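You operate a simulated robot arm through the tools that you are given. There is no shell and no other tool. Be economical: measure what you need, move in short steps, check, and stop when the job is done.

You run a simulated two-armed robot. Do the job below in one go: nothing can be reset, and whatever is moved stays where it is left.

TASK
Soak up the oil patch with granules, then brush it off.
Fine: black dabber from the green granule tub till the patch is covered, white hand brush after; both back. Set down upright: black dabber, white hand brush. A coat counts when it lies all over at full strength: go over it till it gets no stronger. What is to be rubbed or washed off counts as gone when no trace of it is left.

It is judged by the outcome, as a careful person would: the job done as asked, and still so three seconds after it is handed in. It fails if anything else is knocked over, pushed out of place, dropped, spilled or broken.

THE ROBOT
Two 6-joint arms with two-finger parallel grippers on one trunk, on a base that drives. Base frame: it is fixed to the floor where the robot stands at the start and does not move with it; the origin is under the middle of the robot, x ahead of it, y to its left, z up; the surface under the hand at the start is at about z = 900. Units: mm, rad, N and s.
The left shoulder is at the start at [50, 170, 1355], the right one opposite. Each reaches about 1092 mm from its shoulder. Places, roughly: granule patch [600, 100, 900]; green granule tub [700, 100, 900]; oil patch [600, 100, 900]. Payload 1.57 kg a hand.
The TCP of each hand is the grasp point between the finger pads, 30 mm short of the fingertips. In the tool frame z runs along the fingers and y along their closing line. The gripper opens to 80 mm. The fingers are 17 mm wide and 12 mm thick; the gripper's body (40 by 82 mm) begins 80 mm behind the TCP.
Orientation is that of the tool frame in the base frame, as [roll, pitch, yaw] about the fixed x, y, z axes, in that order (R = Rz(yaw) Ry(pitch) Rx(roll)). With the fingers straight down and closing along the base's y, the tool's x points along the base's -x, its y along +y and its z along -z.

THE INTERFACE
- The arms move only by the tool move_arm. It takes "left_moves", "right_moves" or both (then of equal length, played together; a hand with none holds still); each is a list of rows, each a list of 7 numbers: the shift along the tool's x, y, z in cm, then the turn, a rotation vector about the tool's x, y, z in rad, then the finger opening in cm, from 0 to 8. In form: [[dx, dy, dz, ax, ay, az, grip], ...]. A call has 1 to 10 rows; each row shifts and turns the commanded pose from where the row before left it, along the tool's axes as they then stand. Rows are played at 5 a second. More than 50 mm and 0.15 rad between two rows, or a gripper value outside its range, and nothing of the call is played. A pose out of reach is approached as far as the arm can. The call stops where the force on the tool passes 50 N (or 10 N more than at its start, if that is more) or the arm is blocked; 0.2 s more then pass. Each finger travels about 45 mm/s and halts on what it meets, pressing with about 24 N; the grip force reading is that of the motor and also rises with nothing between the fingers. The clock runs only during rows and for 0.2 s after the last one: add rows that do not move to give the fingers time. It gives the time, the measured TCP pose, the force on the tool (base axes), the opening and the grip force at its end, in the units of the frame above (readings bear some noise), with the torque about the TCP (base axes, N m) and any sound that the robot's microphone picked up.
- Cameras (640 x 400 px; columns grow to the right, rows downward): "scene" is now at [32.5, 9.6, 1915.8]; the picture's right is [0.11, -0.99, 0.00], its down [-0.80, -0.09, -0.59] and it looks along [0.59, 0.07, -0.81] (base axes); focal length 270 px, centre (320, 200). "left" rides on the left gripper at [72, 7, -122] in its tool frame; the picture's right is [-0.09, 1.00, 0.00], its down [-0.84, -0.08, -0.54] and it looks along [-0.54, -0.05, 0.84] (tool axes); focal length 238 px, centre (320, 200). "right" rides on the right gripper at [72, -7, -122] in its tool frame; the picture's right is [0.09, 1.00, 0.00], its down [-0.84, 0.08, -0.54] and it looks along [-0.54, 0.05, 0.84] (tool axes); focal length 238 px, centre (320, 200). There is no depth. A picture from a camera that has moved, and an enlarged one, comes with that camera's place and axes in the base frame and with its lens.
- camera(camera): a new picture of that camera. It takes no simulated time.
- slide_trunk(by): slides the trunk up (or, below 0, down) by that many mm; the arms and the scene camera ride with it, the base frame stays. It gives what a move gives, with no picture.
- steer(legs): drives the robot by 1 to 6 legs, each [ahead, left, turn to the left] in mm, mm and rad, along the robot's own axes; the way and the turn of a leg run together, so that a leg with both is an arc; at most 1500 mm and 3.142 rad a leg. The arms and the cameras ride along, it lands a little off, and it stops where it bumps. It gives what a move gives.
- pan_tilt(pan, tilt): turns the head with the scene camera to pan (to the left, within 1.501 rad either way) and tilt (down, from -0.506 to 1.204), counted from straight ahead of the robot. It gives what a move gives.
- enlarge(camera, box): a new picture of the part [left, top, right, bottom] of that camera's present view, enlarged. It takes no simulated time.
- finish_job(): hands the job in; it is judged then, once.

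Go step by step. Nothing tells you exact positions but the pictures and the camera data: compare them with the known pose of the tool, close in by small moves and look again before you grip or let go. The budget is 120 turns and 88 pictures, counting those below and the enlarged ones. Unless the task says otherwise, let go and move clear before handing in, and close with one line.

The tools are called after ">>>" as a command line: name --argument value ..., lists and objects as JSON in quotes. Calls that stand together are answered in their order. move_arm: Moves the arms, as the interface text tells. Its arguments: {"type":"object","properties":{"left_moves":{"type":"array"},"right_moves":{"type":"array"}},"required":[]} The other tools are called the same way: slide_trunk (by) slides the trunk up or down; steer (legs) drives the base; pan_tilt (pan, tilt) turns the head that bears the scene camera; camera (camera) takes a picture; enlarge (camera, box) takes an enlarged picture of a part of a camera's view; finish_job () hands the job in.

At the start:

```text
time: 0.0
left_tcp_pos: [652.6, 255.6, 1244.8]
left_orientation: [3.141, 0.0, 3.141]
left_force: [-0.1, 0.2, 0.2]
left_wrist_torque: [0.0, -0.02, 0.01]
left_finger_gap: 80.0
left_gripper_force: 0.0
right_tcp_pos: [675.3, -315.9, 1244.4]
right_orientation: [-3.14, -0.002, 3.14]
right_force: [-0.4, 1.1, 0.2]
right_wrist_torque: [0.01, -0.03, 0.01]
right_finger_gap: 80.3
right_gripper_force: 0.1
trunk travel left (down, up): [-970.0, 0.0]
robot x, y, heading: [-0.4, -0.8, -0.001]
head pan, tilt: [0.115, 0.935]
```

scene: 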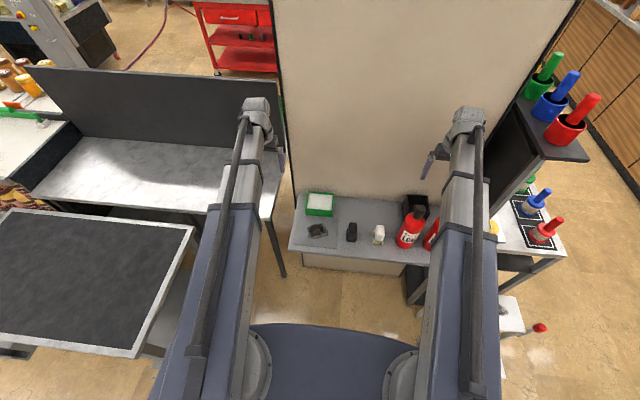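
right: 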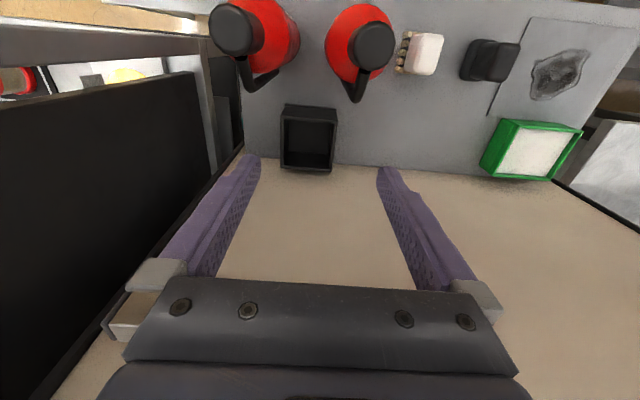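
left: 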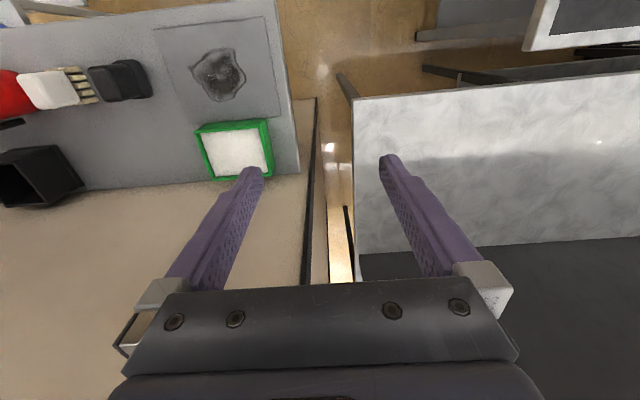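

I see a grey shelf with the green tub, the oil patch, the black dabber, the white brush and two red extinguishers. I will look closer first.

>>> enlarge --camera "scene" --box '[280, 180, 440, 280]'

>>> enlarge --camera "left" --box '[0, 0, 320, 200]'

```text
4.00 times, centred on (360, 230) of scene
camera zoom: at [32.5, 9.6, 1915.8], right [0.11, -0.99, 0.0], down [-0.8, -0.09, -0.59], along [0.59, 0.07, -0.81], focal length 1078 px, centre (160, 80)
```

zoom: 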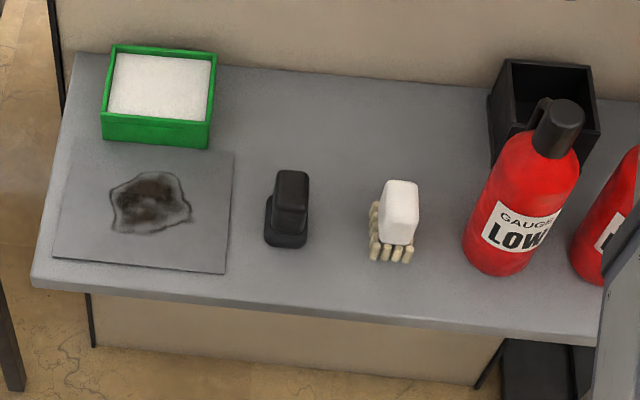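

```text
2.00 times, centred on (160, 100) of left
camera zoom: at [581.4, 260.4, 1367.8], right [0.09, 1.0, 0.0], down [0.84, -0.08, 0.54], along [0.54, -0.05, -0.84], focal length 477 px, centre (640, 400)
```

zoom: 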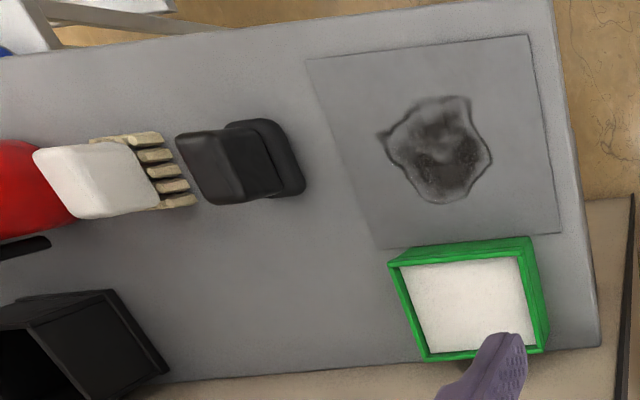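

The dabber stands near (590, -60), the brush near (580, -170), the patch near (614, 88) and the tub behind the patch. I move the left hand above the dabber to look.

>>> move_arm --left_moves '[[0.8, -4, 1.2, 0, 0, 0, 8], [0.8, -4, 1.2, 0, 0, 0, 8], [0.8, -4, 1.2, 0, 0, 0, 8], [0.8, -4, 1.2, 0, 0, 0, 8], [0.8, -4, 1.2, 0, 0, 0, 8], [0.8, -4, 1.2, 0, 0, 0, 8], [0.8, -4, 1.2, 0, 0, 0, 8], [0.7, -3.8, 1.2, 0, 0, 0, 8]]'

>>> camera --camera "left"

>>> camera --camera "right"

```text
time: 1.8
left_tcp_pos: [590.7, -64.7, 1244.4]
left_orientation: [3.141, -0.003, 3.141]
left_force: [0.1, -0.4, -0.4]
left_wrist_torque: [0.04, 0.0, -0.02]
left_finger_gap: 80.0
left_gripper_force: 0.0
left hand out of reach, approached as far as the arm can: row 1, 2, 3, 4, 5, 6, 7, 8
right_tcp_pos: [674.2, -316.4, 1244.4]
right_orientation: [-3.141, 0.0, -3.141]
right_force: [-0.4, -0.3, -0.4]
right_wrist_torque: [0.01, -0.02, -0.01]
right_finger_gap: 80.1
right_gripper_force: 0.1
trunk travel left (down, up): [-970.0, 0.0]
robot x, y, heading: [0.6, 3.9, 0.001]
head pan, tilt: [0.115, 0.935]
```

```text
82 pictures are left
camera left: at [519.4, -60.3, 1367.9], right [0.09, 1.0, 0.0], down [0.84, -0.08, 0.54], along [0.54, -0.05, -0.84], focal length 238 px, centre (320, 200)
```

left: 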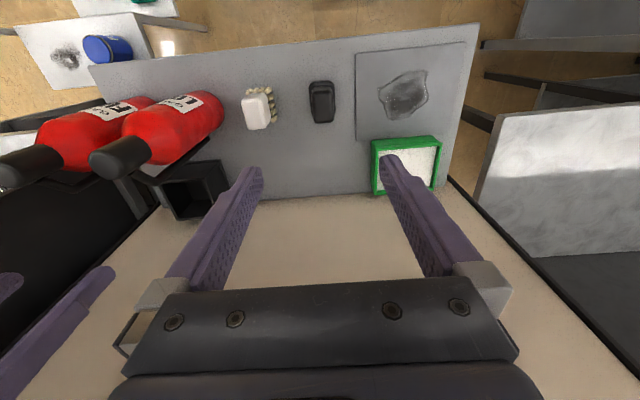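

```text
81 pictures are left
camera right: at [603.3, -324.1, 1367.1], right [-0.09, 1.0, 0.0], down [0.84, 0.08, 0.54], along [0.54, 0.05, -0.84], focal length 238 px, centre (320, 200)
```

right: 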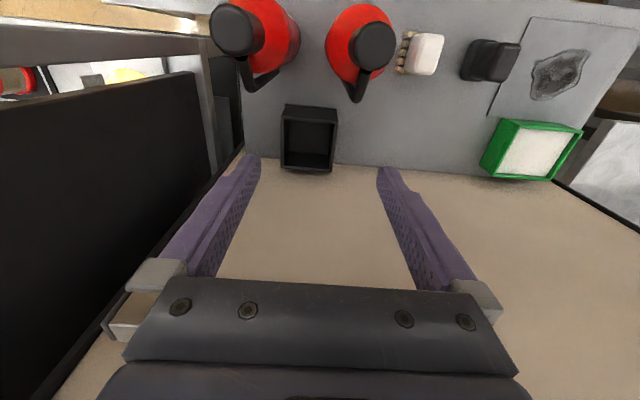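

The hand moved across but not down. I test a plain downward move.

>>> move_arm --left_moves '[[0, 0, 1, 0, 0, 0, 8], [0, 0, 1, 0, 0, 0, 8]]'

```text
time: 2.4
left_tcp_pos: [590.6, -63.8, 1244.9]
left_orientation: [3.14, 0.001, 3.141]
left_force: [-0.4, -0.2, 0.2]
left_wrist_torque: [-0.04, -0.01, -0.01]
left_finger_gap: 80.1
left_gripper_force: 0.0
left hand out of reach, approached as far as the arm can: row 1, 2
right_tcp_pos: [675.4, -315.8, 1245.9]
right_orientation: [-3.139, 0.0, -3.141]
right_force: [0.1, 0.1, 0.0]
right_wrist_torque: [-0.03, 0.0, 0.02]
right_finger_gap: 80.0
right_gripper_force: 0.0
trunk travel left (down, up): [-970.0, 0.0]
robot x, y, heading: [-1.3, 3.1, 0.0]
head pan, tilt: [0.115, 0.935]
```

The arm cannot go lower at this trunk height, so the trunk must come down. First I lift and draw back the right hand so that it stays clear of the extinguishers.

>>> move_arm --right_moves '[[0, 0, -4, 0, 0, 0, 8], [2.5, 0, -4, 0, 0, 0, 8], [2.5, 0, -4, 0, 0, 0, 8], [2.5, 0, -4, 0, 0, 0, 8], [2.5, 0, -4, 0, 0, 0, 8], [2.5, 0, -3, 0, 0, 0, 8], [2.5, 0, -2, 0, 0, 0, 8], [2.5, 0, 0, 0, 0, 0, 8]]'

>>> slide_trunk --by -120

>>> camera --camera "scene"

>>> camera --camera "left"

```text
time: 4.2
left_tcp_pos: [591.5, -63.6, 1246.1]
left_orientation: [3.141, -0.001, -3.141]
left_force: [-1.0, 0.0, 0.9]
left_wrist_torque: [0.01, -0.03, -0.01]
left_finger_gap: 79.9
left_gripper_force: 0.1
right_tcp_pos: [499.5, -316.5, 1245.5]
right_orientation: [-3.138, 0.002, -3.142]
right_force: [-0.1, -0.9, 0.1]
right_wrist_torque: [-0.02, 0.01, 0.03]
right_finger_gap: 80.3
right_gripper_force: 0.0
right hand out of reach, approached as far as the arm can: row 1, 2, 3, 4, 5, 6, 7
trunk travel left (down, up): [-970.0, 0.0]
robot x, y, heading: [-1.3, 2.2, 0.0]
head pan, tilt: [0.115, 0.935]
```

```text
time: 5.7
left_tcp_pos: [590.9, -63.3, 1123.9]
left_orientation: [3.142, 0.0, -3.141]
left_force: [-1.0, 0.8, -0.4]
left_wrist_torque: [0.01, 0.02, -0.03]
left_finger_gap: 80.0
left_gripper_force: 0.1
right_tcp_pos: [499.7, -315.2, 1123.9]
right_orientation: [-3.14, -0.002, 3.141]
right_force: [0.5, -0.5, 0.0]
right_wrist_torque: [0.0, -0.03, 0.03]
right_finger_gap: 79.7
right_gripper_force: 0.0
trunk travel left (down, up): [-850.0, 120.0]
robot x, y, heading: [3.3, 1.0, 0.002]
head pan, tilt: [0.115, 0.935]
```

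```text
80 pictures are left
camera scene: at [32.4, 9.6, 1795.8], right [0.11, -0.99, 0.0], down [-0.8, -0.09, -0.59], along [0.59, 0.07, -0.81], focal length 270 px, centre (320, 200)
```

scene: 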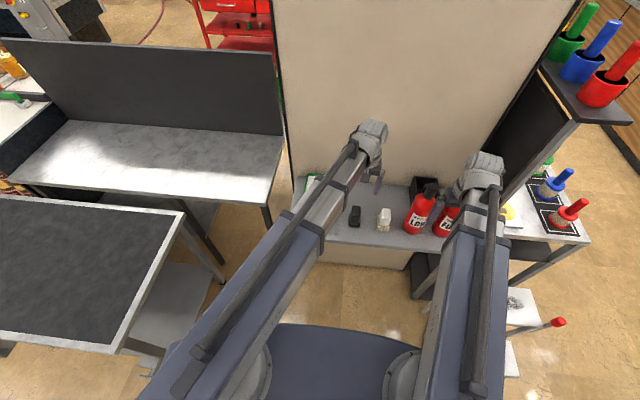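

```text
79 pictures are left
camera left: at [519.4, -59.1, 1247.9], right [0.09, 1.0, 0.0], down [0.84, -0.08, 0.54], along [0.54, -0.05, -0.84], focal length 238 px, centre (320, 200)
```

left: 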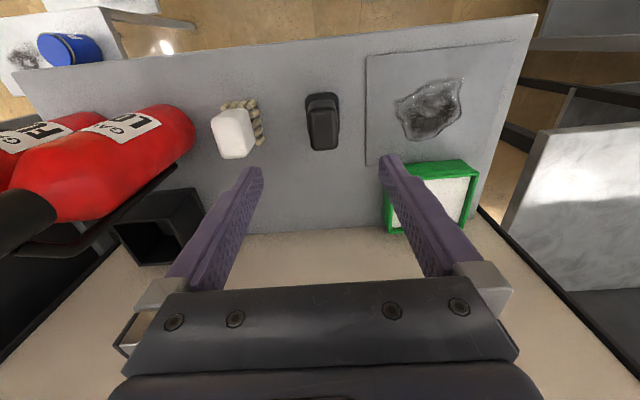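

The arms keep a fixed height relative to the trunk, so I will use the trunk for z. I draw the right hand back, off the shelf, and check.

>>> move_arm --right_moves '[[3, 0, 0, 0, 0, 0, 8], [3, 0, 0, 0, 0, 0, 8], [3, 0, 0, 0, 0, 0, 8], [3, 0, 0, 0, 0, 0, 8]]'

>>> camera --camera "right"

>>> enlarge --camera "left" --box '[180, 60, 500, 260]'

```text
time: 6.7
left_tcp_pos: [591.7, -64.3, 1124.4]
left_orientation: [3.141, -0.001, 3.141]
left_force: [0.3, -0.3, -0.7]
left_wrist_torque: [-0.02, 0.0, 0.0]
left_finger_gap: 80.1
left_gripper_force: 0.1
right_tcp_pos: [426.8, -325.5, 1125.1]
right_orientation: [3.141, 0.0, -3.141]
right_force: [-0.1, -0.5, 0.2]
right_wrist_torque: [0.04, 0.01, 0.03]
right_finger_gap: 80.0
right_gripper_force: 0.0
right hand out of reach, approached as far as the arm can: row 3, 4
trunk travel left (down, up): [-850.0, 120.0]
robot x, y, heading: [2.1, -0.9, -0.001]
head pan, tilt: [0.115, 0.935]
```

```text
78 pictures are left
camera right: at [355.2, -333.6, 1247.3], right [-0.09, 1.0, 0.0], down [0.84, 0.08, 0.54], along [0.54, 0.05, -0.84], focal length 238 px, centre (320, 200)
```

right: 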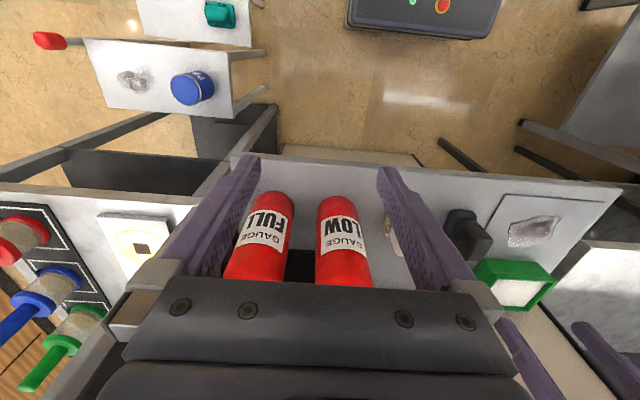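

```text
2.00 times, centred on (340, 160) of left
camera zoom: at [519.4, -59.1, 1247.9], right [0.09, 1.0, 0.0], down [0.84, -0.08, 0.54], along [0.54, -0.05, -0.84], focal length 477 px, centre (280, 280)
```

zoom: 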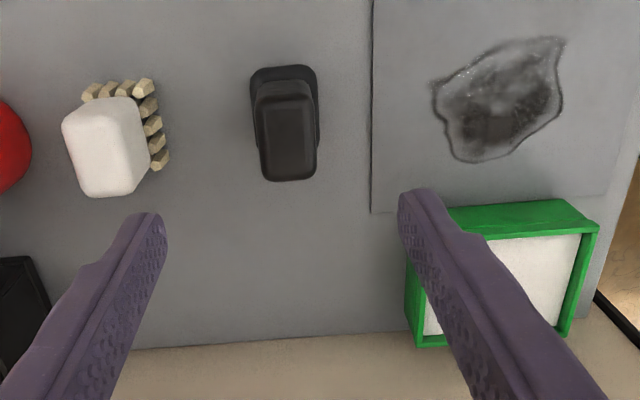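

The dabber's handle looks about 33 mm wide in y and 46 mm long in x, topping out near z 978 at about (598, -63). I centre the hand over it and lower to just above.

>>> move_arm --left_moves '[[-0.7, 0.1, 0, 0, 0, 0, 8]]'

>>> slide_trunk --by -95

>>> camera --camera "left"

>>> camera --camera "scene"

```text
time: 7.1
left_tcp_pos: [598.6, -62.6, 1125.3]
left_orientation: [3.141, -0.001, -3.141]
left_force: [0.1, 0.3, 0.5]
left_wrist_torque: [0.02, 0.02, -0.01]
left_finger_gap: 80.1
left_gripper_force: 0.0
right_tcp_pos: [426.7, -326.9, 1125.0]
right_orientation: [-3.14, -0.003, 3.141]
right_force: [0.7, -0.7, 0.3]
right_wrist_torque: [-0.01, 0.02, 0.01]
right_finger_gap: 80.1
right_gripper_force: 0.1
trunk travel left (down, up): [-850.0, 120.0]
robot x, y, heading: [-0.7, -1.7, 0.0]
head pan, tilt: [0.115, 0.935]
```

```text
time: 8.4
left_tcp_pos: [598.6, -62.3, 1030.0]
left_orientation: [3.141, 0.0, 3.141]
left_force: [-0.2, -0.2, 0.5]
left_wrist_torque: [-0.02, -0.01, 0.02]
left_finger_gap: 80.2
left_gripper_force: 0.1
right_tcp_pos: [426.7, -326.0, 1029.3]
right_orientation: [-3.141, -0.001, 3.141]
right_force: [0.8, 0.2, -0.4]
right_wrist_torque: [-0.02, -0.02, 0.0]
right_finger_gap: 79.8
right_gripper_force: 0.0
trunk travel left (down, up): [-755.0, 215.0]
robot x, y, heading: [-0.3, -2.6, -0.0]
head pan, tilt: [0.115, 0.935]
```

```text
76 pictures are left
camera left: at [526.7, -58.2, 1152.9], right [0.09, 1.0, 0.0], down [0.84, -0.08, 0.54], along [0.54, -0.05, -0.84], focal length 238 px, centre (320, 200)
```

left: 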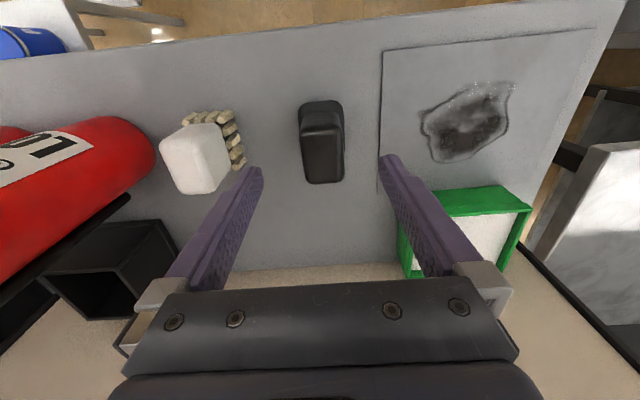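

```text
75 pictures are left
camera scene: at [32.3, 9.6, 1700.8], right [0.11, -0.99, 0.0], down [-0.8, -0.09, -0.59], along [0.59, 0.07, -0.81], focal length 270 px, centre (320, 200)
```

scene: 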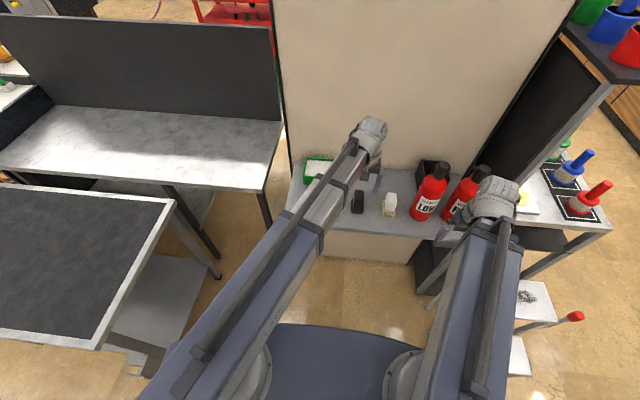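

The hand is centred over the dabber's handle. I lower 75 mm and close.

>>> slide_trunk --by -75

>>> camera --camera "left"

```text
time: 9.5
left_tcp_pos: [597.6, -61.8, 956.1]
left_orientation: [3.141, -0.001, 3.141]
left_force: [-0.8, 0.3, 0.2]
left_wrist_torque: [0.0, 0.02, 0.01]
left_finger_gap: 79.9
left_gripper_force: 0.1
right_tcp_pos: [427.0, -325.5, 954.6]
right_orientation: [3.141, 0.0, -3.142]
right_force: [0.2, 0.4, 0.4]
right_wrist_torque: [0.01, 0.02, -0.02]
right_finger_gap: 79.8
right_gripper_force: 0.1
trunk travel left (down, up): [-680.0, 290.0]
robot x, y, heading: [-1.1, 1.5, 0.003]
head pan, tilt: [0.115, 0.935]
```

```text
74 pictures are left
camera left: at [526.6, -58.2, 1077.9], right [0.09, 1.0, 0.0], down [0.84, -0.08, 0.54], along [0.54, -0.05, -0.84], focal length 238 px, centre (320, 200)
```

left: 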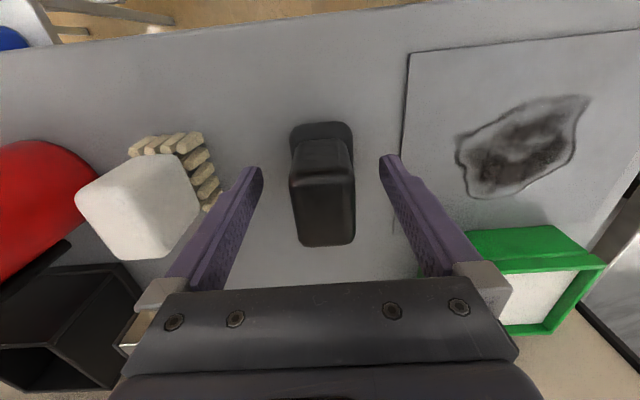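

The fingers straddle the handle, so I close.

>>> move_arm --left_moves '[[0, 0, 0, 0, 0, 0, 6], [0, 0, 0, 0, 0, 0, 4], [0, 0, 0, 0, 0, 0, 2], [0, 0, 0, 0, 0, 0, 0], [0, 0, 0, 0, 0, 0, 0], [0, 0, 0, 0, 0, 0, 0]]'

>>> camera --camera "left"

```text
time: 10.9
left_tcp_pos: [597.5, -62.5, 954.4]
left_orientation: [-3.14, 0.001, 3.14]
left_force: [0.6, -0.5, 0.3]
left_wrist_torque: [-0.01, -0.02, -0.01]
left_finger_gap: 33.7
left_gripper_force: 24.0
right_tcp_pos: [426.9, -325.9, 955.1]
right_orientation: [-3.14, -0.001, 3.141]
right_force: [-0.6, -0.5, -0.9]
right_wrist_torque: [0.01, -0.01, -0.01]
right_finger_gap: 79.9
right_gripper_force: 0.0
trunk travel left (down, up): [-680.0, 290.0]
robot x, y, heading: [-1.7, 1.8, -0.002]
head pan, tilt: [0.115, 0.935]
```

```text
73 pictures are left
camera left: at [526.7, -58.2, 1077.9], right [0.09, 1.0, 0.0], down [0.84, -0.08, 0.54], along [0.54, -0.05, -0.84], focal length 238 px, centre (320, 200)
```

left: 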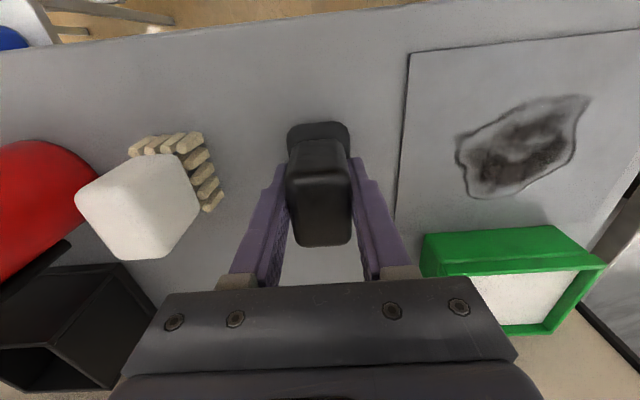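

The dabber is held (gap 33.7, bottom 55 mm below the TCP). I lift it 120 mm and look at the tub.

>>> slide_trunk --by 120

>>> move_arm --left_moves '[[0, 3, 0, 0, 0, 0, 0], [0, 4, 0, 0, 0, 0, 0], [0, 4, 0, 0, 0, 0, 0], [0, 4, 0, 0, 0, 0, 0]]'

>>> camera --camera "left"

>>> camera --camera "scene"

```text
time: 12.4
left_tcp_pos: [598.3, -63.0, 1074.0]
left_orientation: [3.141, 0.0, -3.141]
left_force: [1.4, 0.6, -0.6]
left_wrist_torque: [-0.01, -0.01, 0.02]
left_finger_gap: 33.2
left_gripper_force: 23.9
right_tcp_pos: [427.0, -326.7, 1075.3]
right_orientation: [-3.141, 0.0, 3.14]
right_force: [-0.1, 0.0, 0.0]
right_wrist_torque: [0.02, 0.0, 0.0]
right_finger_gap: 80.1
right_gripper_force: 0.1
trunk travel left (down, up): [-800.0, 170.0]
robot x, y, heading: [0.6, -0.8, 0.002]
head pan, tilt: [0.115, 0.935]
```

```text
time: 13.4
left_tcp_pos: [596.0, 88.0, 1075.0]
left_orientation: [3.141, -0.001, -3.141]
left_force: [0.1, 0.4, -1.5]
left_wrist_torque: [0.0, -0.02, 0.02]
left_finger_gap: 33.1
left_gripper_force: 24.1
right_tcp_pos: [427.7, -325.9, 1074.8]
right_orientation: [-3.14, -0.001, -3.14]
right_force: [0.1, 0.8, 0.1]
right_wrist_torque: [-0.01, -0.02, 0.01]
right_finger_gap: 79.9
right_gripper_force: 0.0
trunk travel left (down, up): [-800.0, 170.0]
robot x, y, heading: [1.5, -3.5, 0.008]
head pan, tilt: [0.115, 0.935]
```

```text
72 pictures are left
camera left: at [525.2, 93.0, 1197.8], right [0.09, 1.0, 0.0], down [0.84, -0.08, 0.54], along [0.54, -0.05, -0.84], focal length 238 px, centre (320, 200)
```

left: 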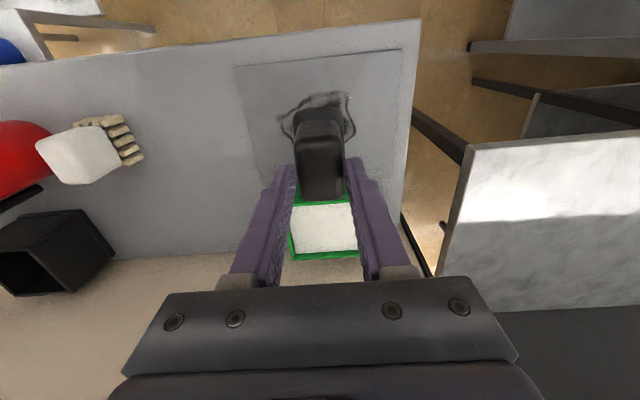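

```text
71 pictures are left
camera scene: at [32.4, 10.2, 1745.7], right [0.11, -0.99, 0.0], down [-0.8, -0.09, -0.59], along [0.59, 0.07, -0.81], focal length 270 px, centre (320, 200)
```

scene: 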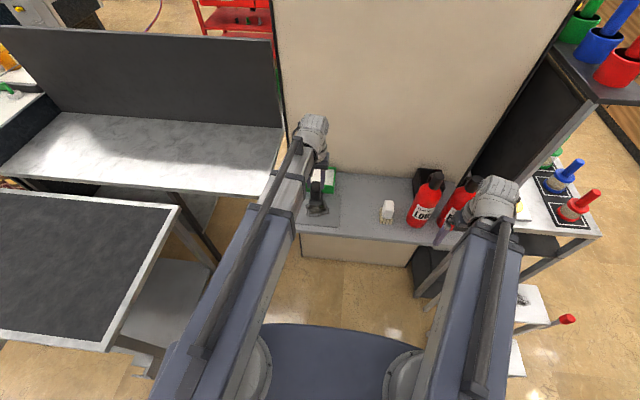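

The tub's centre works out at about (731, 83), with its rim near z 955. I move above it at height and look again.

>>> move_arm --left_moves '[[-3, -0.1, 0, 0, 0, 0, 0], [-3.5, -0.1, 0, 0, 0, 0, 0], [-3.5, -0.1, 0, 0, 0, 0, 0], [-3.4, -0.2, 0, 0, 0, 0, 0]]'

>>> camera --camera "left"

>>> enlarge --camera "scene" --box '[270, 120, 430, 220]'

```text
time: 14.4
left_tcp_pos: [735.3, 84.4, 1074.6]
left_orientation: [-3.141, 0.0, -3.14]
left_force: [-0.1, 0.3, -0.6]
left_wrist_torque: [0.01, 0.01, 0.01]
left_finger_gap: 33.2
left_gripper_force: 24.2
right_tcp_pos: [428.1, -326.8, 1074.7]
right_orientation: [3.141, 0.0, -3.141]
right_force: [-0.5, 0.3, -0.7]
right_wrist_torque: [0.02, 0.01, 0.0]
right_finger_gap: 79.9
right_gripper_force: 0.0
trunk travel left (down, up): [-800.0, 170.0]
robot x, y, heading: [0.8, 0.6, -0.001]
head pan, tilt: [0.115, 0.935]
```

```text
70 pictures are left
camera left: at [662.8, 88.9, 1197.5], right [0.09, 1.0, 0.0], down [0.84, -0.08, 0.54], along [0.54, -0.05, -0.84], focal length 238 px, centre (320, 200)
```

left: 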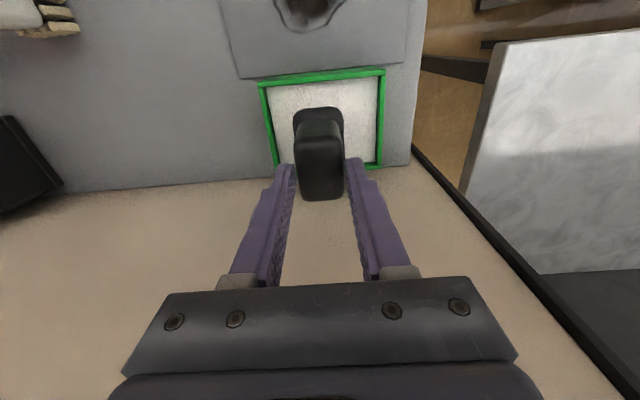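

```text
4.00 times, centred on (350, 170) of scene
camera zoom: at [33.2, 9.5, 1745.7], right [0.11, -0.99, 0.0], down [-0.8, -0.09, -0.59], along [0.59, 0.07, -0.81], focal length 1078 px, centre (200, 320)
```

zoom: 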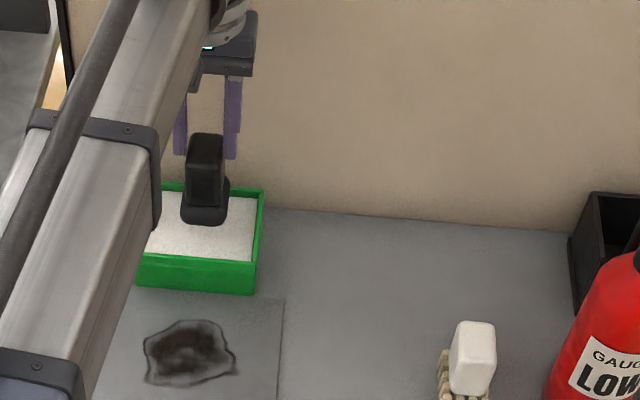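

The tub rim spans about x 686–777 and y 29–146, so I shift slightly to (731, 88) and lower in steps.

>>> move_arm --left_moves '[[0.4, 0.35, 0, 0, 0, 0, 0]]'

>>> slide_trunk --by -55

>>> enlarge --camera "scene" --box '[270, 120, 430, 220]'

>>> camera --camera "left"

```text
time: 14.8
left_tcp_pos: [729.3, 87.6, 1074.4]
left_orientation: [3.139, -0.001, 3.141]
left_force: [0.6, -0.4, -1.1]
left_wrist_torque: [-0.01, 0.0, 0.0]
left_finger_gap: 33.2
left_gripper_force: 24.4
right_tcp_pos: [425.7, -326.3, 1074.1]
right_orientation: [3.141, -0.001, -3.141]
right_force: [-0.2, 0.6, -1.0]
right_wrist_torque: [0.0, 0.0, -0.03]
right_finger_gap: 79.9
right_gripper_force: 0.0
trunk travel left (down, up): [-800.0, 170.0]
robot x, y, heading: [-1.7, -0.4, 0.003]
head pan, tilt: [0.115, 0.935]
```

```text
time: 15.8
left_tcp_pos: [728.9, 87.7, 1020.3]
left_orientation: [-3.141, 0.0, -3.142]
left_force: [-0.8, -0.4, 2.2]
left_wrist_torque: [-0.04, 0.05, -0.03]
left_finger_gap: 33.5
left_gripper_force: 24.1
right_tcp_pos: [426.4, -325.7, 1019.0]
right_orientation: [3.14, 0.0, 3.141]
right_force: [-0.1, -0.1, 0.6]
right_wrist_torque: [-0.01, -0.04, 0.01]
right_finger_gap: 79.9
right_gripper_force: 0.1
trunk travel left (down, up): [-745.0, 225.0]
robot x, y, heading: [1.2, -0.8, -0.003]
head pan, tilt: [0.115, 0.935]
```

```text
4.00 times, centred on (350, 170) of scene
camera zoom: at [32.3, 9.5, 1690.5], right [0.11, -0.99, 0.0], down [-0.8, -0.09, -0.59], along [0.59, 0.07, -0.81], focal length 1078 px, centre (200, 320)
```

zoom: 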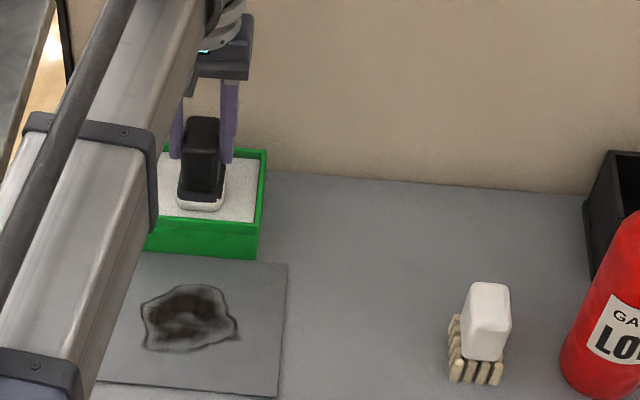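

```text
67 pictures are left
camera left: at [657.3, 91.8, 1142.6], right [0.09, 1.0, 0.0], down [0.84, -0.08, 0.54], along [0.54, -0.05, -0.84], focal length 238 px, centre (320, 200)
```

left: 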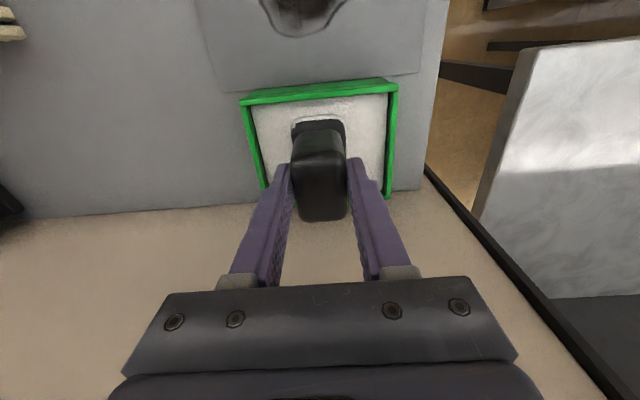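

The pad already touches the granules and carries white. I press 2 mm more, then lift 60 and go over the patch.

>>> slide_trunk --by -2

>>> slide_trunk --by 40

>>> enlarge --camera "scene" --box '[270, 120, 430, 220]'

```text
time: 16.3
left_tcp_pos: [728.0, 87.7, 1019.2]
left_orientation: [3.14, 0.001, -3.141]
left_force: [3.2, -0.6, 15.4]
left_wrist_torque: [-0.03, -0.13, 0.02]
left_finger_gap: 33.0
left_gripper_force: 24.4
right_tcp_pos: [427.2, -327.2, 1018.0]
right_orientation: [-3.141, -0.001, -3.141]
right_force: [-1.2, 0.4, 1.2]
right_wrist_torque: [-0.04, -0.04, -0.02]
right_finger_gap: 80.0
right_gripper_force: 0.0
trunk travel left (down, up): [-743.0, 227.0]
robot x, y, heading: [-2.1, 3.4, 0.001]
head pan, tilt: [0.115, 0.935]
```

```text
time: 17.1
left_tcp_pos: [728.6, 87.4, 1057.4]
left_orientation: [3.141, -0.001, -3.139]
left_force: [-0.1, 0.6, -0.8]
left_wrist_torque: [-0.03, 0.0, 0.03]
left_finger_gap: 33.2
left_gripper_force: 23.9
right_tcp_pos: [427.3, -325.8, 1057.6]
right_orientation: [3.141, 0.0, 3.141]
right_force: [-0.6, 0.7, 0.7]
right_wrist_torque: [0.02, -0.03, 0.0]
right_finger_gap: 80.0
right_gripper_force: 0.0
trunk travel left (down, up): [-783.0, 187.0]
robot x, y, heading: [0.8, 1.5, 0.001]
head pan, tilt: [0.115, 0.935]
```

```text
4.00 times, centred on (350, 170) of scene
camera zoom: at [32.5, 9.5, 1728.7], right [0.11, -0.99, 0.0], down [-0.8, -0.09, -0.59], along [0.59, 0.07, -0.81], focal length 1078 px, centre (200, 320)
```

zoom: 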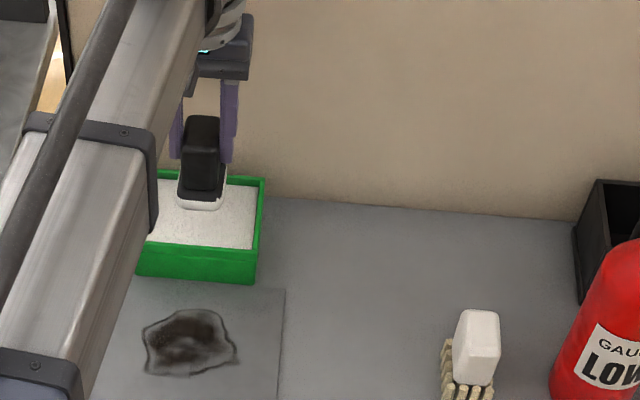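

The pad is loaded with granules. The patch spans x 575–653 and y 40–132; I go to the first dab place near (600, 62) and press gently.

>>> move_arm --left_moves '[[3.2, -0.6, 0, 0, 0, 0, 0], [3.2, -0.6, 0, 0, 0, 0, 0], [3.2, -0.6, 0, 0, 0, 0, 0], [3.2, -0.7, 0, 0, 0, 0, 0]]'

>>> slide_trunk --by -98

>>> camera --camera "left"

```text
time: 18.1
left_tcp_pos: [599.7, 62.0, 1058.1]
left_orientation: [3.142, 0.001, 3.141]
left_force: [-0.2, -0.5, -0.4]
left_wrist_torque: [0.0, 0.01, 0.03]
left_finger_gap: 33.1
left_gripper_force: 24.4
right_tcp_pos: [426.0, -325.3, 1058.0]
right_orientation: [-3.14, 0.001, -3.141]
right_force: [-0.1, -0.4, 0.1]
right_wrist_torque: [0.0, -0.01, -0.01]
right_finger_gap: 80.0
right_gripper_force: 0.1
trunk travel left (down, up): [-783.0, 187.0]
robot x, y, heading: [-1.9, 0.3, 0.001]
head pan, tilt: [0.115, 0.935]
```

```text
time: 19.4
left_tcp_pos: [599.6, 61.9, 959.8]
left_orientation: [3.141, 0.0, 3.141]
left_force: [0.6, 0.0, 0.3]
left_wrist_torque: [-0.02, 0.02, 0.02]
left_finger_gap: 33.6
left_gripper_force: 23.8
right_tcp_pos: [426.8, -326.7, 958.8]
right_orientation: [3.141, -0.001, 3.142]
right_force: [0.8, -0.6, -0.9]
right_wrist_torque: [-0.01, -0.03, 0.0]
right_finger_gap: 80.0
right_gripper_force: 0.0
trunk travel left (down, up): [-685.0, 285.0]
robot x, y, heading: [1.5, 1.5, -0.001]
head pan, tilt: [0.115, 0.935]
```

```text
65 pictures are left
camera left: at [528.6, 66.7, 1082.3], right [0.09, 1.0, 0.0], down [0.84, -0.08, 0.54], along [0.54, -0.05, -0.84], focal length 238 px, centre (320, 200)
```

left: 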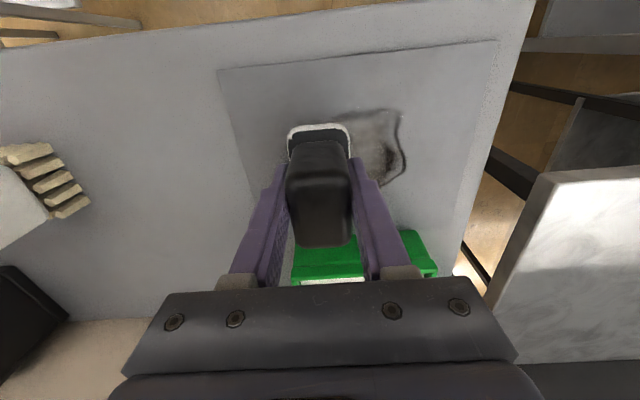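

No contact yet; I lower further in small steps.

>>> slide_trunk --by -4

```text
time: 20.0
left_tcp_pos: [599.2, 61.3, 956.4]
left_orientation: [-3.141, 0.003, 3.141]
left_force: [8.4, 1.5, 45.3]
left_wrist_torque: [0.01, -0.08, 0.02]
left_finger_gap: 33.6
left_gripper_force: 24.2
right_tcp_pos: [426.3, -326.8, 958.2]
right_orientation: [3.14, 0.002, -3.141]
right_force: [0.4, -0.4, -0.5]
right_wrist_torque: [0.0, 0.04, 0.02]
right_finger_gap: 79.9
right_gripper_force: 0.1
trunk travel left (down, up): [-681.0, 289.0]
robot x, y, heading: [-0.2, -0.3, 0.002]
head pan, tilt: [0.115, 0.935]
```

That is firm contact (45 N), so dabs should use about 2 mm less. I lift and look at what was laid.

>>> slide_trunk --by 19

>>> move_arm --left_moves '[[0, 4, 0, 0, 0, 0, 0]]'

>>> camera --camera "left"

>>> enlarge --camera "scene" --box '[270, 140, 430, 240]'

```text
time: 20.6
left_tcp_pos: [599.6, 62.6, 974.1]
left_orientation: [-3.141, 0.0, 3.141]
left_force: [-0.3, -0.3, -0.9]
left_wrist_torque: [0.01, 0.0, 0.01]
left_finger_gap: 33.5
left_gripper_force: 23.7
right_tcp_pos: [427.0, -326.9, 974.4]
right_orientation: [3.141, -0.003, 3.141]
right_force: [-0.5, 0.7, -0.3]
right_wrist_torque: [-0.02, 0.02, -0.01]
right_finger_gap: 80.0
right_gripper_force: 0.1
trunk travel left (down, up): [-700.0, 270.0]
robot x, y, heading: [3.2, -0.1, 0.008]
head pan, tilt: [0.115, 0.935]
```

```text
time: 21.0
left_tcp_pos: [599.4, 102.3, 973.4]
left_orientation: [3.14, 0.001, 3.142]
left_force: [-0.1, -0.3, -1.0]
left_wrist_torque: [-0.04, -0.04, 0.02]
left_finger_gap: 33.5
left_gripper_force: 23.9
right_tcp_pos: [427.1, -325.4, 974.2]
right_orientation: [-3.138, -0.001, 3.141]
right_force: [-0.1, -0.6, -0.9]
right_wrist_torque: [0.01, 0.03, 0.0]
right_finger_gap: 80.1
right_gripper_force: 0.0
trunk travel left (down, up): [-700.0, 270.0]
robot x, y, heading: [3.5, 2.2, -0.001]
head pan, tilt: [0.115, 0.935]
```

```text
64 pictures are left
camera left: at [529.0, 108.6, 1097.7], right [0.09, 1.0, 0.0], down [0.84, -0.08, 0.54], along [0.54, -0.05, -0.84], focal length 238 px, centre (320, 200)
```

left: 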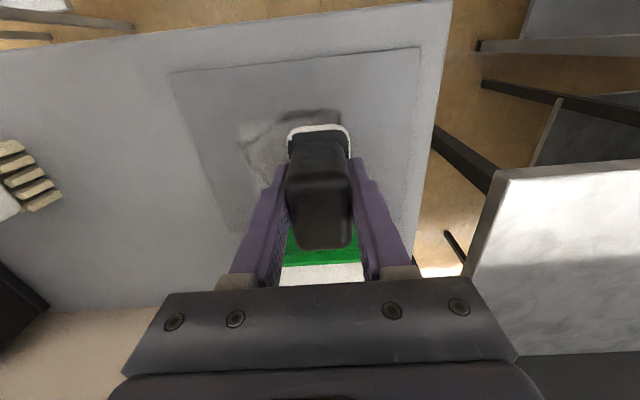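

```text
4.00 times, centred on (350, 190) of scene
camera zoom: at [32.7, 10.5, 1645.7], right [0.11, -0.99, 0.0], down [-0.8, -0.09, -0.59], along [0.59, 0.07, -0.81], focal length 1078 px, centre (200, 240)
```

zoom: 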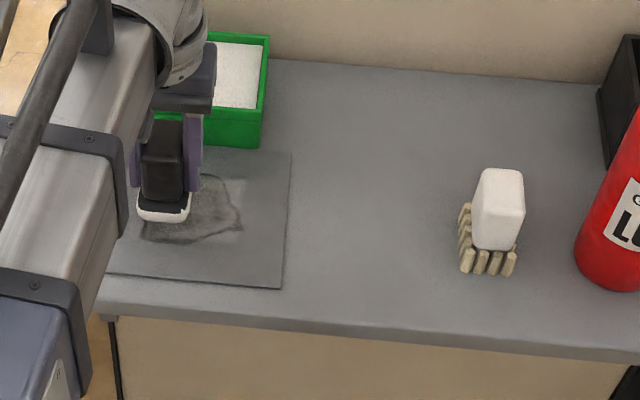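

The dab laid a faint coat where it pressed. I lower to light contact and stroke to and fro over the patch.

>>> slide_trunk --by -17.5

>>> move_arm --left_moves '[[0, 1.5, 0, 0, 0, 0, 0], [0, -2, 0, 0, 0, 0, 0], [0, -2, 0, 0, 0, 0, 0], [0, -2, 0, 0, 0, 0, 0], [-1.5, 0, 0, 0, 0, 0, 0], [-1.5, 0, 0, 0, 0, 0, 0], [0, 2, 0, 0, 0, 0, 0], [0, 2, 0, 0, 0, 0, 0], [0, 2, 0, 0, 0, 0, 0], [0, 0.5, 0, 0, 0, 0, 0]]'

>>> camera --camera "left"

```text
time: 21.7
left_tcp_pos: [599.2, 102.9, 957.9]
left_orientation: [3.141, 0.0, -3.14]
left_force: [-1.7, 0.4, 10.0]
left_wrist_torque: [0.01, -0.21, 0.02]
left_finger_gap: 33.8
left_gripper_force: 23.5
right_tcp_pos: [426.8, -325.7, 958.4]
right_orientation: [-3.141, -0.001, 3.141]
right_force: [0.3, -0.1, 0.1]
right_wrist_torque: [0.01, -0.04, -0.02]
right_finger_gap: 80.0
right_gripper_force: 0.1
trunk travel left (down, up): [-683.0, 287.0]
robot x, y, heading: [-1.0, -1.0, -0.003]
head pan, tilt: [0.115, 0.935]
```

```text
time: 23.9
left_tcp_pos: [631.1, 122.9, 958.5]
left_orientation: [3.141, 0.001, 3.14]
left_force: [0.5, -5.0, 12.1]
left_wrist_torque: [-0.24, -0.05, -0.01]
left_finger_gap: 33.2
left_gripper_force: 24.1
right_tcp_pos: [425.6, -326.1, 957.2]
right_orientation: [-3.141, -0.001, -3.142]
right_force: [-0.5, -0.6, -0.9]
right_wrist_torque: [0.03, -0.02, 0.0]
right_finger_gap: 79.9
right_gripper_force: 0.1
trunk travel left (down, up): [-683.0, 287.0]
robot x, y, heading: [-0.7, -2.4, 0.003]
head pan, tilt: [0.115, 0.935]
```

```text
62 pictures are left
camera left: at [559.1, 127.5, 1080.8], right [0.09, 1.0, 0.0], down [0.84, -0.08, 0.54], along [0.54, -0.05, -0.84], focal length 238 px, centre (320, 200)
```

left: 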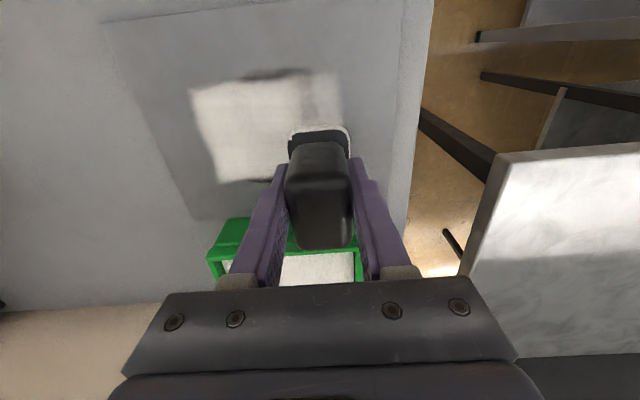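

Stroking coats well. I go on over the near and far edges as well.

>>> move_arm --left_moves '[[-1.3, -0.2, 0, 0, 0, 0, 0], [0, -2.3, 0, 0, 0, 0, 0], [0, -2.3, 0, 0, 0, 0, 0], [0, -2.3, 0, 0, 0, 0, 0], [2.6, 0, 0, 0, 0, 0, 0], [2.7, 0, 0, 0, 0, 0, 0], [0, 2.3, 0, 0, 0, 0, 0], [0, 2.3, 0, 0, 0, 0, 0], [0, 2.3, 0, 0, 0, 0, 0], [-1, 0, 0, 0, 0, 0, 0]]'

>>> slide_trunk --by 100

>>> move_arm --left_moves '[[-3, -1, 0, 0, 0, 0, 0], [-3, -1, 0, 0, 0, 0, 0], [-3, -0.8, 0, 0, 0, 0, 0], [-3.6, -0.5, 0, 0, 0, 0, 0]]'

>>> enlarge --camera "scene" --box '[270, 130, 430, 230]'

>>> camera --camera "left"

```text
time: 26.1
left_tcp_pos: [599.1, 120.9, 957.7]
left_orientation: [3.14, 0.0, -3.14]
left_force: [-4.2, 0.3, 10.1]
left_wrist_torque: [-0.1, -0.06, 0.01]
left_finger_gap: 33.5
left_gripper_force: 23.8
right_tcp_pos: [425.2, -326.6, 958.1]
right_orientation: [-3.14, 0.001, -3.141]
right_force: [-0.1, 1.0, 0.3]
right_wrist_torque: [-0.02, -0.01, -0.01]
right_finger_gap: 79.7
right_gripper_force: 0.0
trunk travel left (down, up): [-683.0, 287.0]
robot x, y, heading: [-0.5, -2.5, -0.001]
head pan, tilt: [0.115, 0.935]
```

```text
time: 27.4
left_tcp_pos: [601.3, 120.8, 1057.6]
left_orientation: [-3.141, -0.002, 3.141]
left_force: [0.1, 0.1, -1.5]
left_wrist_torque: [0.01, -0.02, 0.03]
left_finger_gap: 33.5
left_gripper_force: 24.3
right_tcp_pos: [427.3, -327.0, 1057.3]
right_orientation: [-3.141, 0.001, -3.141]
right_force: [-0.5, 0.1, 0.9]
right_wrist_torque: [0.0, 0.03, 0.02]
right_finger_gap: 79.8
right_gripper_force: 0.0
trunk travel left (down, up): [-783.0, 187.0]
robot x, y, heading: [-2.3, -0.3, 0.002]
head pan, tilt: [0.115, 0.935]
```

```text
time: 28.4
left_tcp_pos: [727.8, 88.9, 1057.1]
left_orientation: [3.141, -0.001, -3.14]
left_force: [-0.5, -0.9, -0.8]
left_wrist_torque: [-0.01, 0.02, -0.02]
left_finger_gap: 33.5
left_gripper_force: 23.8
right_tcp_pos: [428.4, -326.4, 1056.3]
right_orientation: [3.14, -0.001, -3.14]
right_force: [0.1, -0.4, -0.3]
right_wrist_torque: [0.0, 0.01, 0.0]
right_finger_gap: 80.1
right_gripper_force: 0.0
trunk travel left (down, up): [-783.0, 187.0]
robot x, y, heading: [2.6, 1.1, -0.003]
head pan, tilt: [0.115, 0.935]
```

```text
4.00 times, centred on (350, 180) of scene
camera zoom: at [33.3, 9.6, 1728.2], right [0.11, -0.99, 0.0], down [-0.8, -0.09, -0.59], along [0.59, 0.07, -0.81], focal length 1078 px, centre (200, 280)
```

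zoom: 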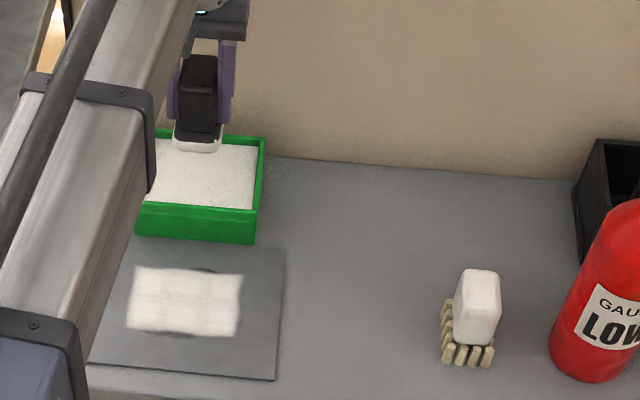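

```text
60 pictures are left
camera left: at [656.9, 94.1, 1180.0], right [0.09, 1.0, 0.0], down [0.84, -0.08, 0.54], along [0.54, -0.05, -0.84], focal length 238 px, centre (320, 200)
```

left: 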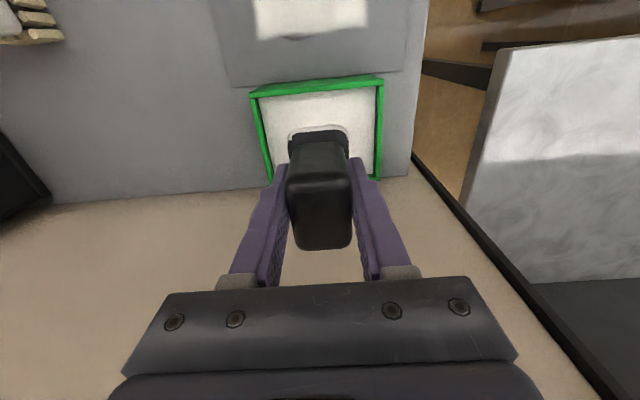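

Nearly covered; thin dark rims remain on the far and near sides. I reload and go over it all again, wider.

>>> slide_trunk --by -39.5

>>> slide_trunk --by 39.5

>>> move_arm --left_moves '[[2.6, 1, 0, 0, 0, 0, 0], [2.6, 1, 0, 0, 0, 0, 0], [2.6, 1.1, 0, 0, 0, 0, 0]]'

>>> slide_trunk --by -100

```text
time: 29.2
left_tcp_pos: [727.5, 89.0, 1017.8]
left_orientation: [3.14, 0.0, -3.141]
left_force: [0.0, -0.2, -0.9]
left_wrist_torque: [0.01, 0.01, -0.01]
left_finger_gap: 33.6
left_gripper_force: 23.6
right_tcp_pos: [427.0, -325.6, 1018.4]
right_orientation: [-3.142, -0.002, -3.141]
right_force: [-0.8, -0.4, 0.4]
right_wrist_torque: [-0.01, -0.01, 0.01]
right_finger_gap: 79.9
right_gripper_force: 0.1
trunk travel left (down, up): [-743.0, 227.0]
robot x, y, heading: [0.9, -1.0, 0.002]
head pan, tilt: [0.115, 0.935]
```

```text
time: 30.1
left_tcp_pos: [726.8, 89.2, 1057.6]
left_orientation: [-3.141, 0.001, -3.142]
left_force: [0.3, -0.1, -0.9]
left_wrist_torque: [-0.03, 0.02, 0.03]
left_finger_gap: 33.8
left_gripper_force: 23.8
right_tcp_pos: [427.3, -326.0, 1057.5]
right_orientation: [-3.141, -0.002, -3.141]
right_force: [-0.5, -0.1, -0.4]
right_wrist_torque: [0.02, -0.01, 0.03]
right_finger_gap: 79.9
right_gripper_force: 0.1
trunk travel left (down, up): [-783.0, 187.0]
robot x, y, heading: [2.8, -0.4, 0.001]
head pan, tilt: [0.115, 0.935]
```

```text
time: 30.9
left_tcp_pos: [648.7, 119.3, 1057.3]
left_orientation: [3.141, 0.0, -3.141]
left_force: [0.2, 0.3, -0.5]
left_wrist_torque: [0.01, -0.01, 0.03]
left_finger_gap: 33.6
left_gripper_force: 23.8
right_tcp_pos: [427.4, -324.3, 1058.0]
right_orientation: [-3.139, -0.001, 3.14]
right_force: [0.2, 0.3, 0.1]
right_wrist_torque: [0.02, -0.01, 0.01]
right_finger_gap: 80.0
right_gripper_force: 0.1
trunk travel left (down, up): [-783.0, 187.0]
robot x, y, heading: [0.6, 0.1, 0.003]
head pan, tilt: [0.115, 0.935]
```

```text
time: 32.2
left_tcp_pos: [649.6, 120.1, 956.8]
left_orientation: [3.141, 0.0, 3.141]
left_force: [-0.3, 0.3, 8.9]
left_wrist_torque: [0.01, -0.08, 0.01]
left_finger_gap: 33.6
left_gripper_force: 24.3
right_tcp_pos: [426.7, -326.3, 958.4]
right_orientation: [3.14, 0.0, 3.14]
right_force: [0.1, 1.1, 0.4]
right_wrist_torque: [0.03, 0.0, 0.0]
right_finger_gap: 80.2
right_gripper_force: 0.1
trunk travel left (down, up): [-683.0, 287.0]
robot x, y, heading: [0.5, -1.7, 0.002]
head pan, tilt: [0.115, 0.935]
```

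In contact at (650, 120). I stroke over the whole patch from the far to the near edge.

>>> move_arm --left_moves '[[0, -3.2, 0, 0, 0, 0, 0], [0, -3.4, 0, 0, 0, 0, 0], [2, 0, 0, 0, 0, 0, 0], [0, 3.4, 0, 0, 0, 0, 0], [0, 3.2, 0, 0, 0, 0, 0], [2.2, 0, 0, 0, 0, 0, 0], [0, -3.2, 0, 0, 0, 0, 0], [0, -3.4, 0, 0, 0, 0, 0], [2, 0, 0, 0, 0, 0, 0], [0, 3.4, 0, 0, 0, 0, 0]]'

>>> move_arm --left_moves '[[0, 3.2, 0, 0, 0, 0, 0], [-2, 0, 0, 0, 0, 0, 0], [0, -3.4, 0, 0, 0, 0, 0], [0, -3.2, 0, 0, 0, 0, 0], [-2.2, 0, 0, 0, 0, 0, 0], [0, 3.3, 0, 0, 0, 0, 0], [0, 3.3, 0, 0, 0, 0, 0]]'

>>> slide_trunk --by 100

>>> move_arm --left_moves '[[-3.2, -1.6, 0, 0, 0, 0, 0], [-3.4, -1.6, 0, 0, 0, 0, 0], [-3.4, 0, 0, 0, 0, 0, 0]]'

>>> enlarge --camera "scene" --box '[270, 130, 430, 230]'

```text
time: 34.4
left_tcp_pos: [584.3, 87.2, 957.8]
left_orientation: [3.142, -0.002, 3.14]
left_force: [-1.1, -5.1, 14.3]
left_wrist_torque: [-0.15, -0.06, -0.04]
left_finger_gap: 33.5
left_gripper_force: 23.8
right_tcp_pos: [427.1, -326.0, 957.6]
right_orientation: [3.141, 0.001, 3.139]
right_force: [0.7, -0.3, -0.6]
right_wrist_torque: [-0.02, 0.01, -0.01]
right_finger_gap: 80.1
right_gripper_force: 0.0
trunk travel left (down, up): [-683.0, 287.0]
robot x, y, heading: [-1.1, -1.8, 0.001]
head pan, tilt: [0.115, 0.935]
```

```text
time: 36.0
left_tcp_pos: [630.4, 120.2, 958.4]
left_orientation: [3.141, 0.002, 3.139]
left_force: [0.0, -4.6, 12.2]
left_wrist_torque: [-0.16, 0.08, 0.07]
left_finger_gap: 33.4
left_gripper_force: 23.3
right_tcp_pos: [426.8, -326.8, 956.7]
right_orientation: [-3.141, 0.0, 3.14]
right_force: [0.0, -0.2, -0.4]
right_wrist_torque: [0.02, -0.02, -0.03]
right_finger_gap: 80.1
right_gripper_force: 0.0
trunk travel left (down, up): [-683.0, 287.0]
robot x, y, heading: [-1.0, -0.1, -0.001]
head pan, tilt: [0.115, 0.935]
```

```text
time: 37.3
left_tcp_pos: [630.6, 120.6, 1057.3]
left_orientation: [-3.141, 0.0, 3.141]
left_force: [0.2, -0.2, -0.8]
left_wrist_torque: [0.01, 0.0, 0.01]
left_finger_gap: 33.5
left_gripper_force: 23.9
right_tcp_pos: [427.0, -326.1, 1057.3]
right_orientation: [-3.141, 0.001, 3.142]
right_force: [-0.4, -0.6, -0.4]
right_wrist_torque: [0.0, 0.01, 0.03]
right_finger_gap: 79.9
right_gripper_force: 0.1
trunk travel left (down, up): [-783.0, 187.0]
robot x, y, heading: [4.7, -4.7, -0.003]
head pan, tilt: [0.115, 0.935]
```

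```text
time: 38.1
left_tcp_pos: [731.2, 89.6, 1057.7]
left_orientation: [-3.141, -0.001, -3.141]
left_force: [0.7, 0.1, -1.5]
left_wrist_torque: [0.01, 0.01, 0.0]
left_finger_gap: 33.5
left_gripper_force: 24.1
right_tcp_pos: [427.7, -326.0, 1057.0]
right_orientation: [-3.142, -0.002, -3.141]
right_force: [0.1, 0.1, -0.1]
right_wrist_torque: [0.01, 0.01, -0.03]
right_finger_gap: 79.9
right_gripper_force: 0.1
trunk travel left (down, up): [-783.0, 187.0]
robot x, y, heading: [-0.0, -1.6, -0.001]
head pan, tilt: [0.115, 0.935]
```

```text
4.00 times, centred on (350, 180) of scene
camera zoom: at [33.5, 9.6, 1728.2], right [0.11, -0.99, 0.0], down [-0.8, -0.09, -0.59], along [0.59, 0.07, -0.81], focal length 1078 px, centre (200, 280)
```

zoom: 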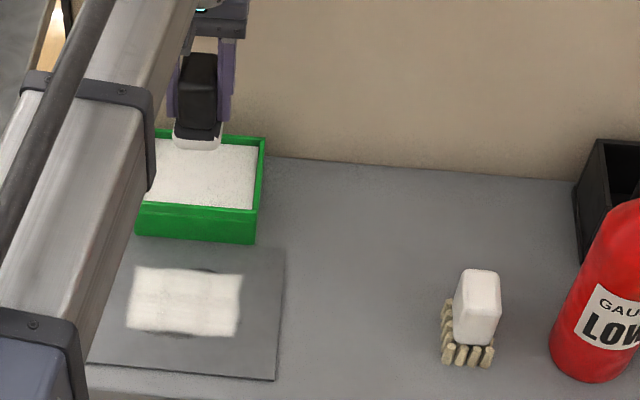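

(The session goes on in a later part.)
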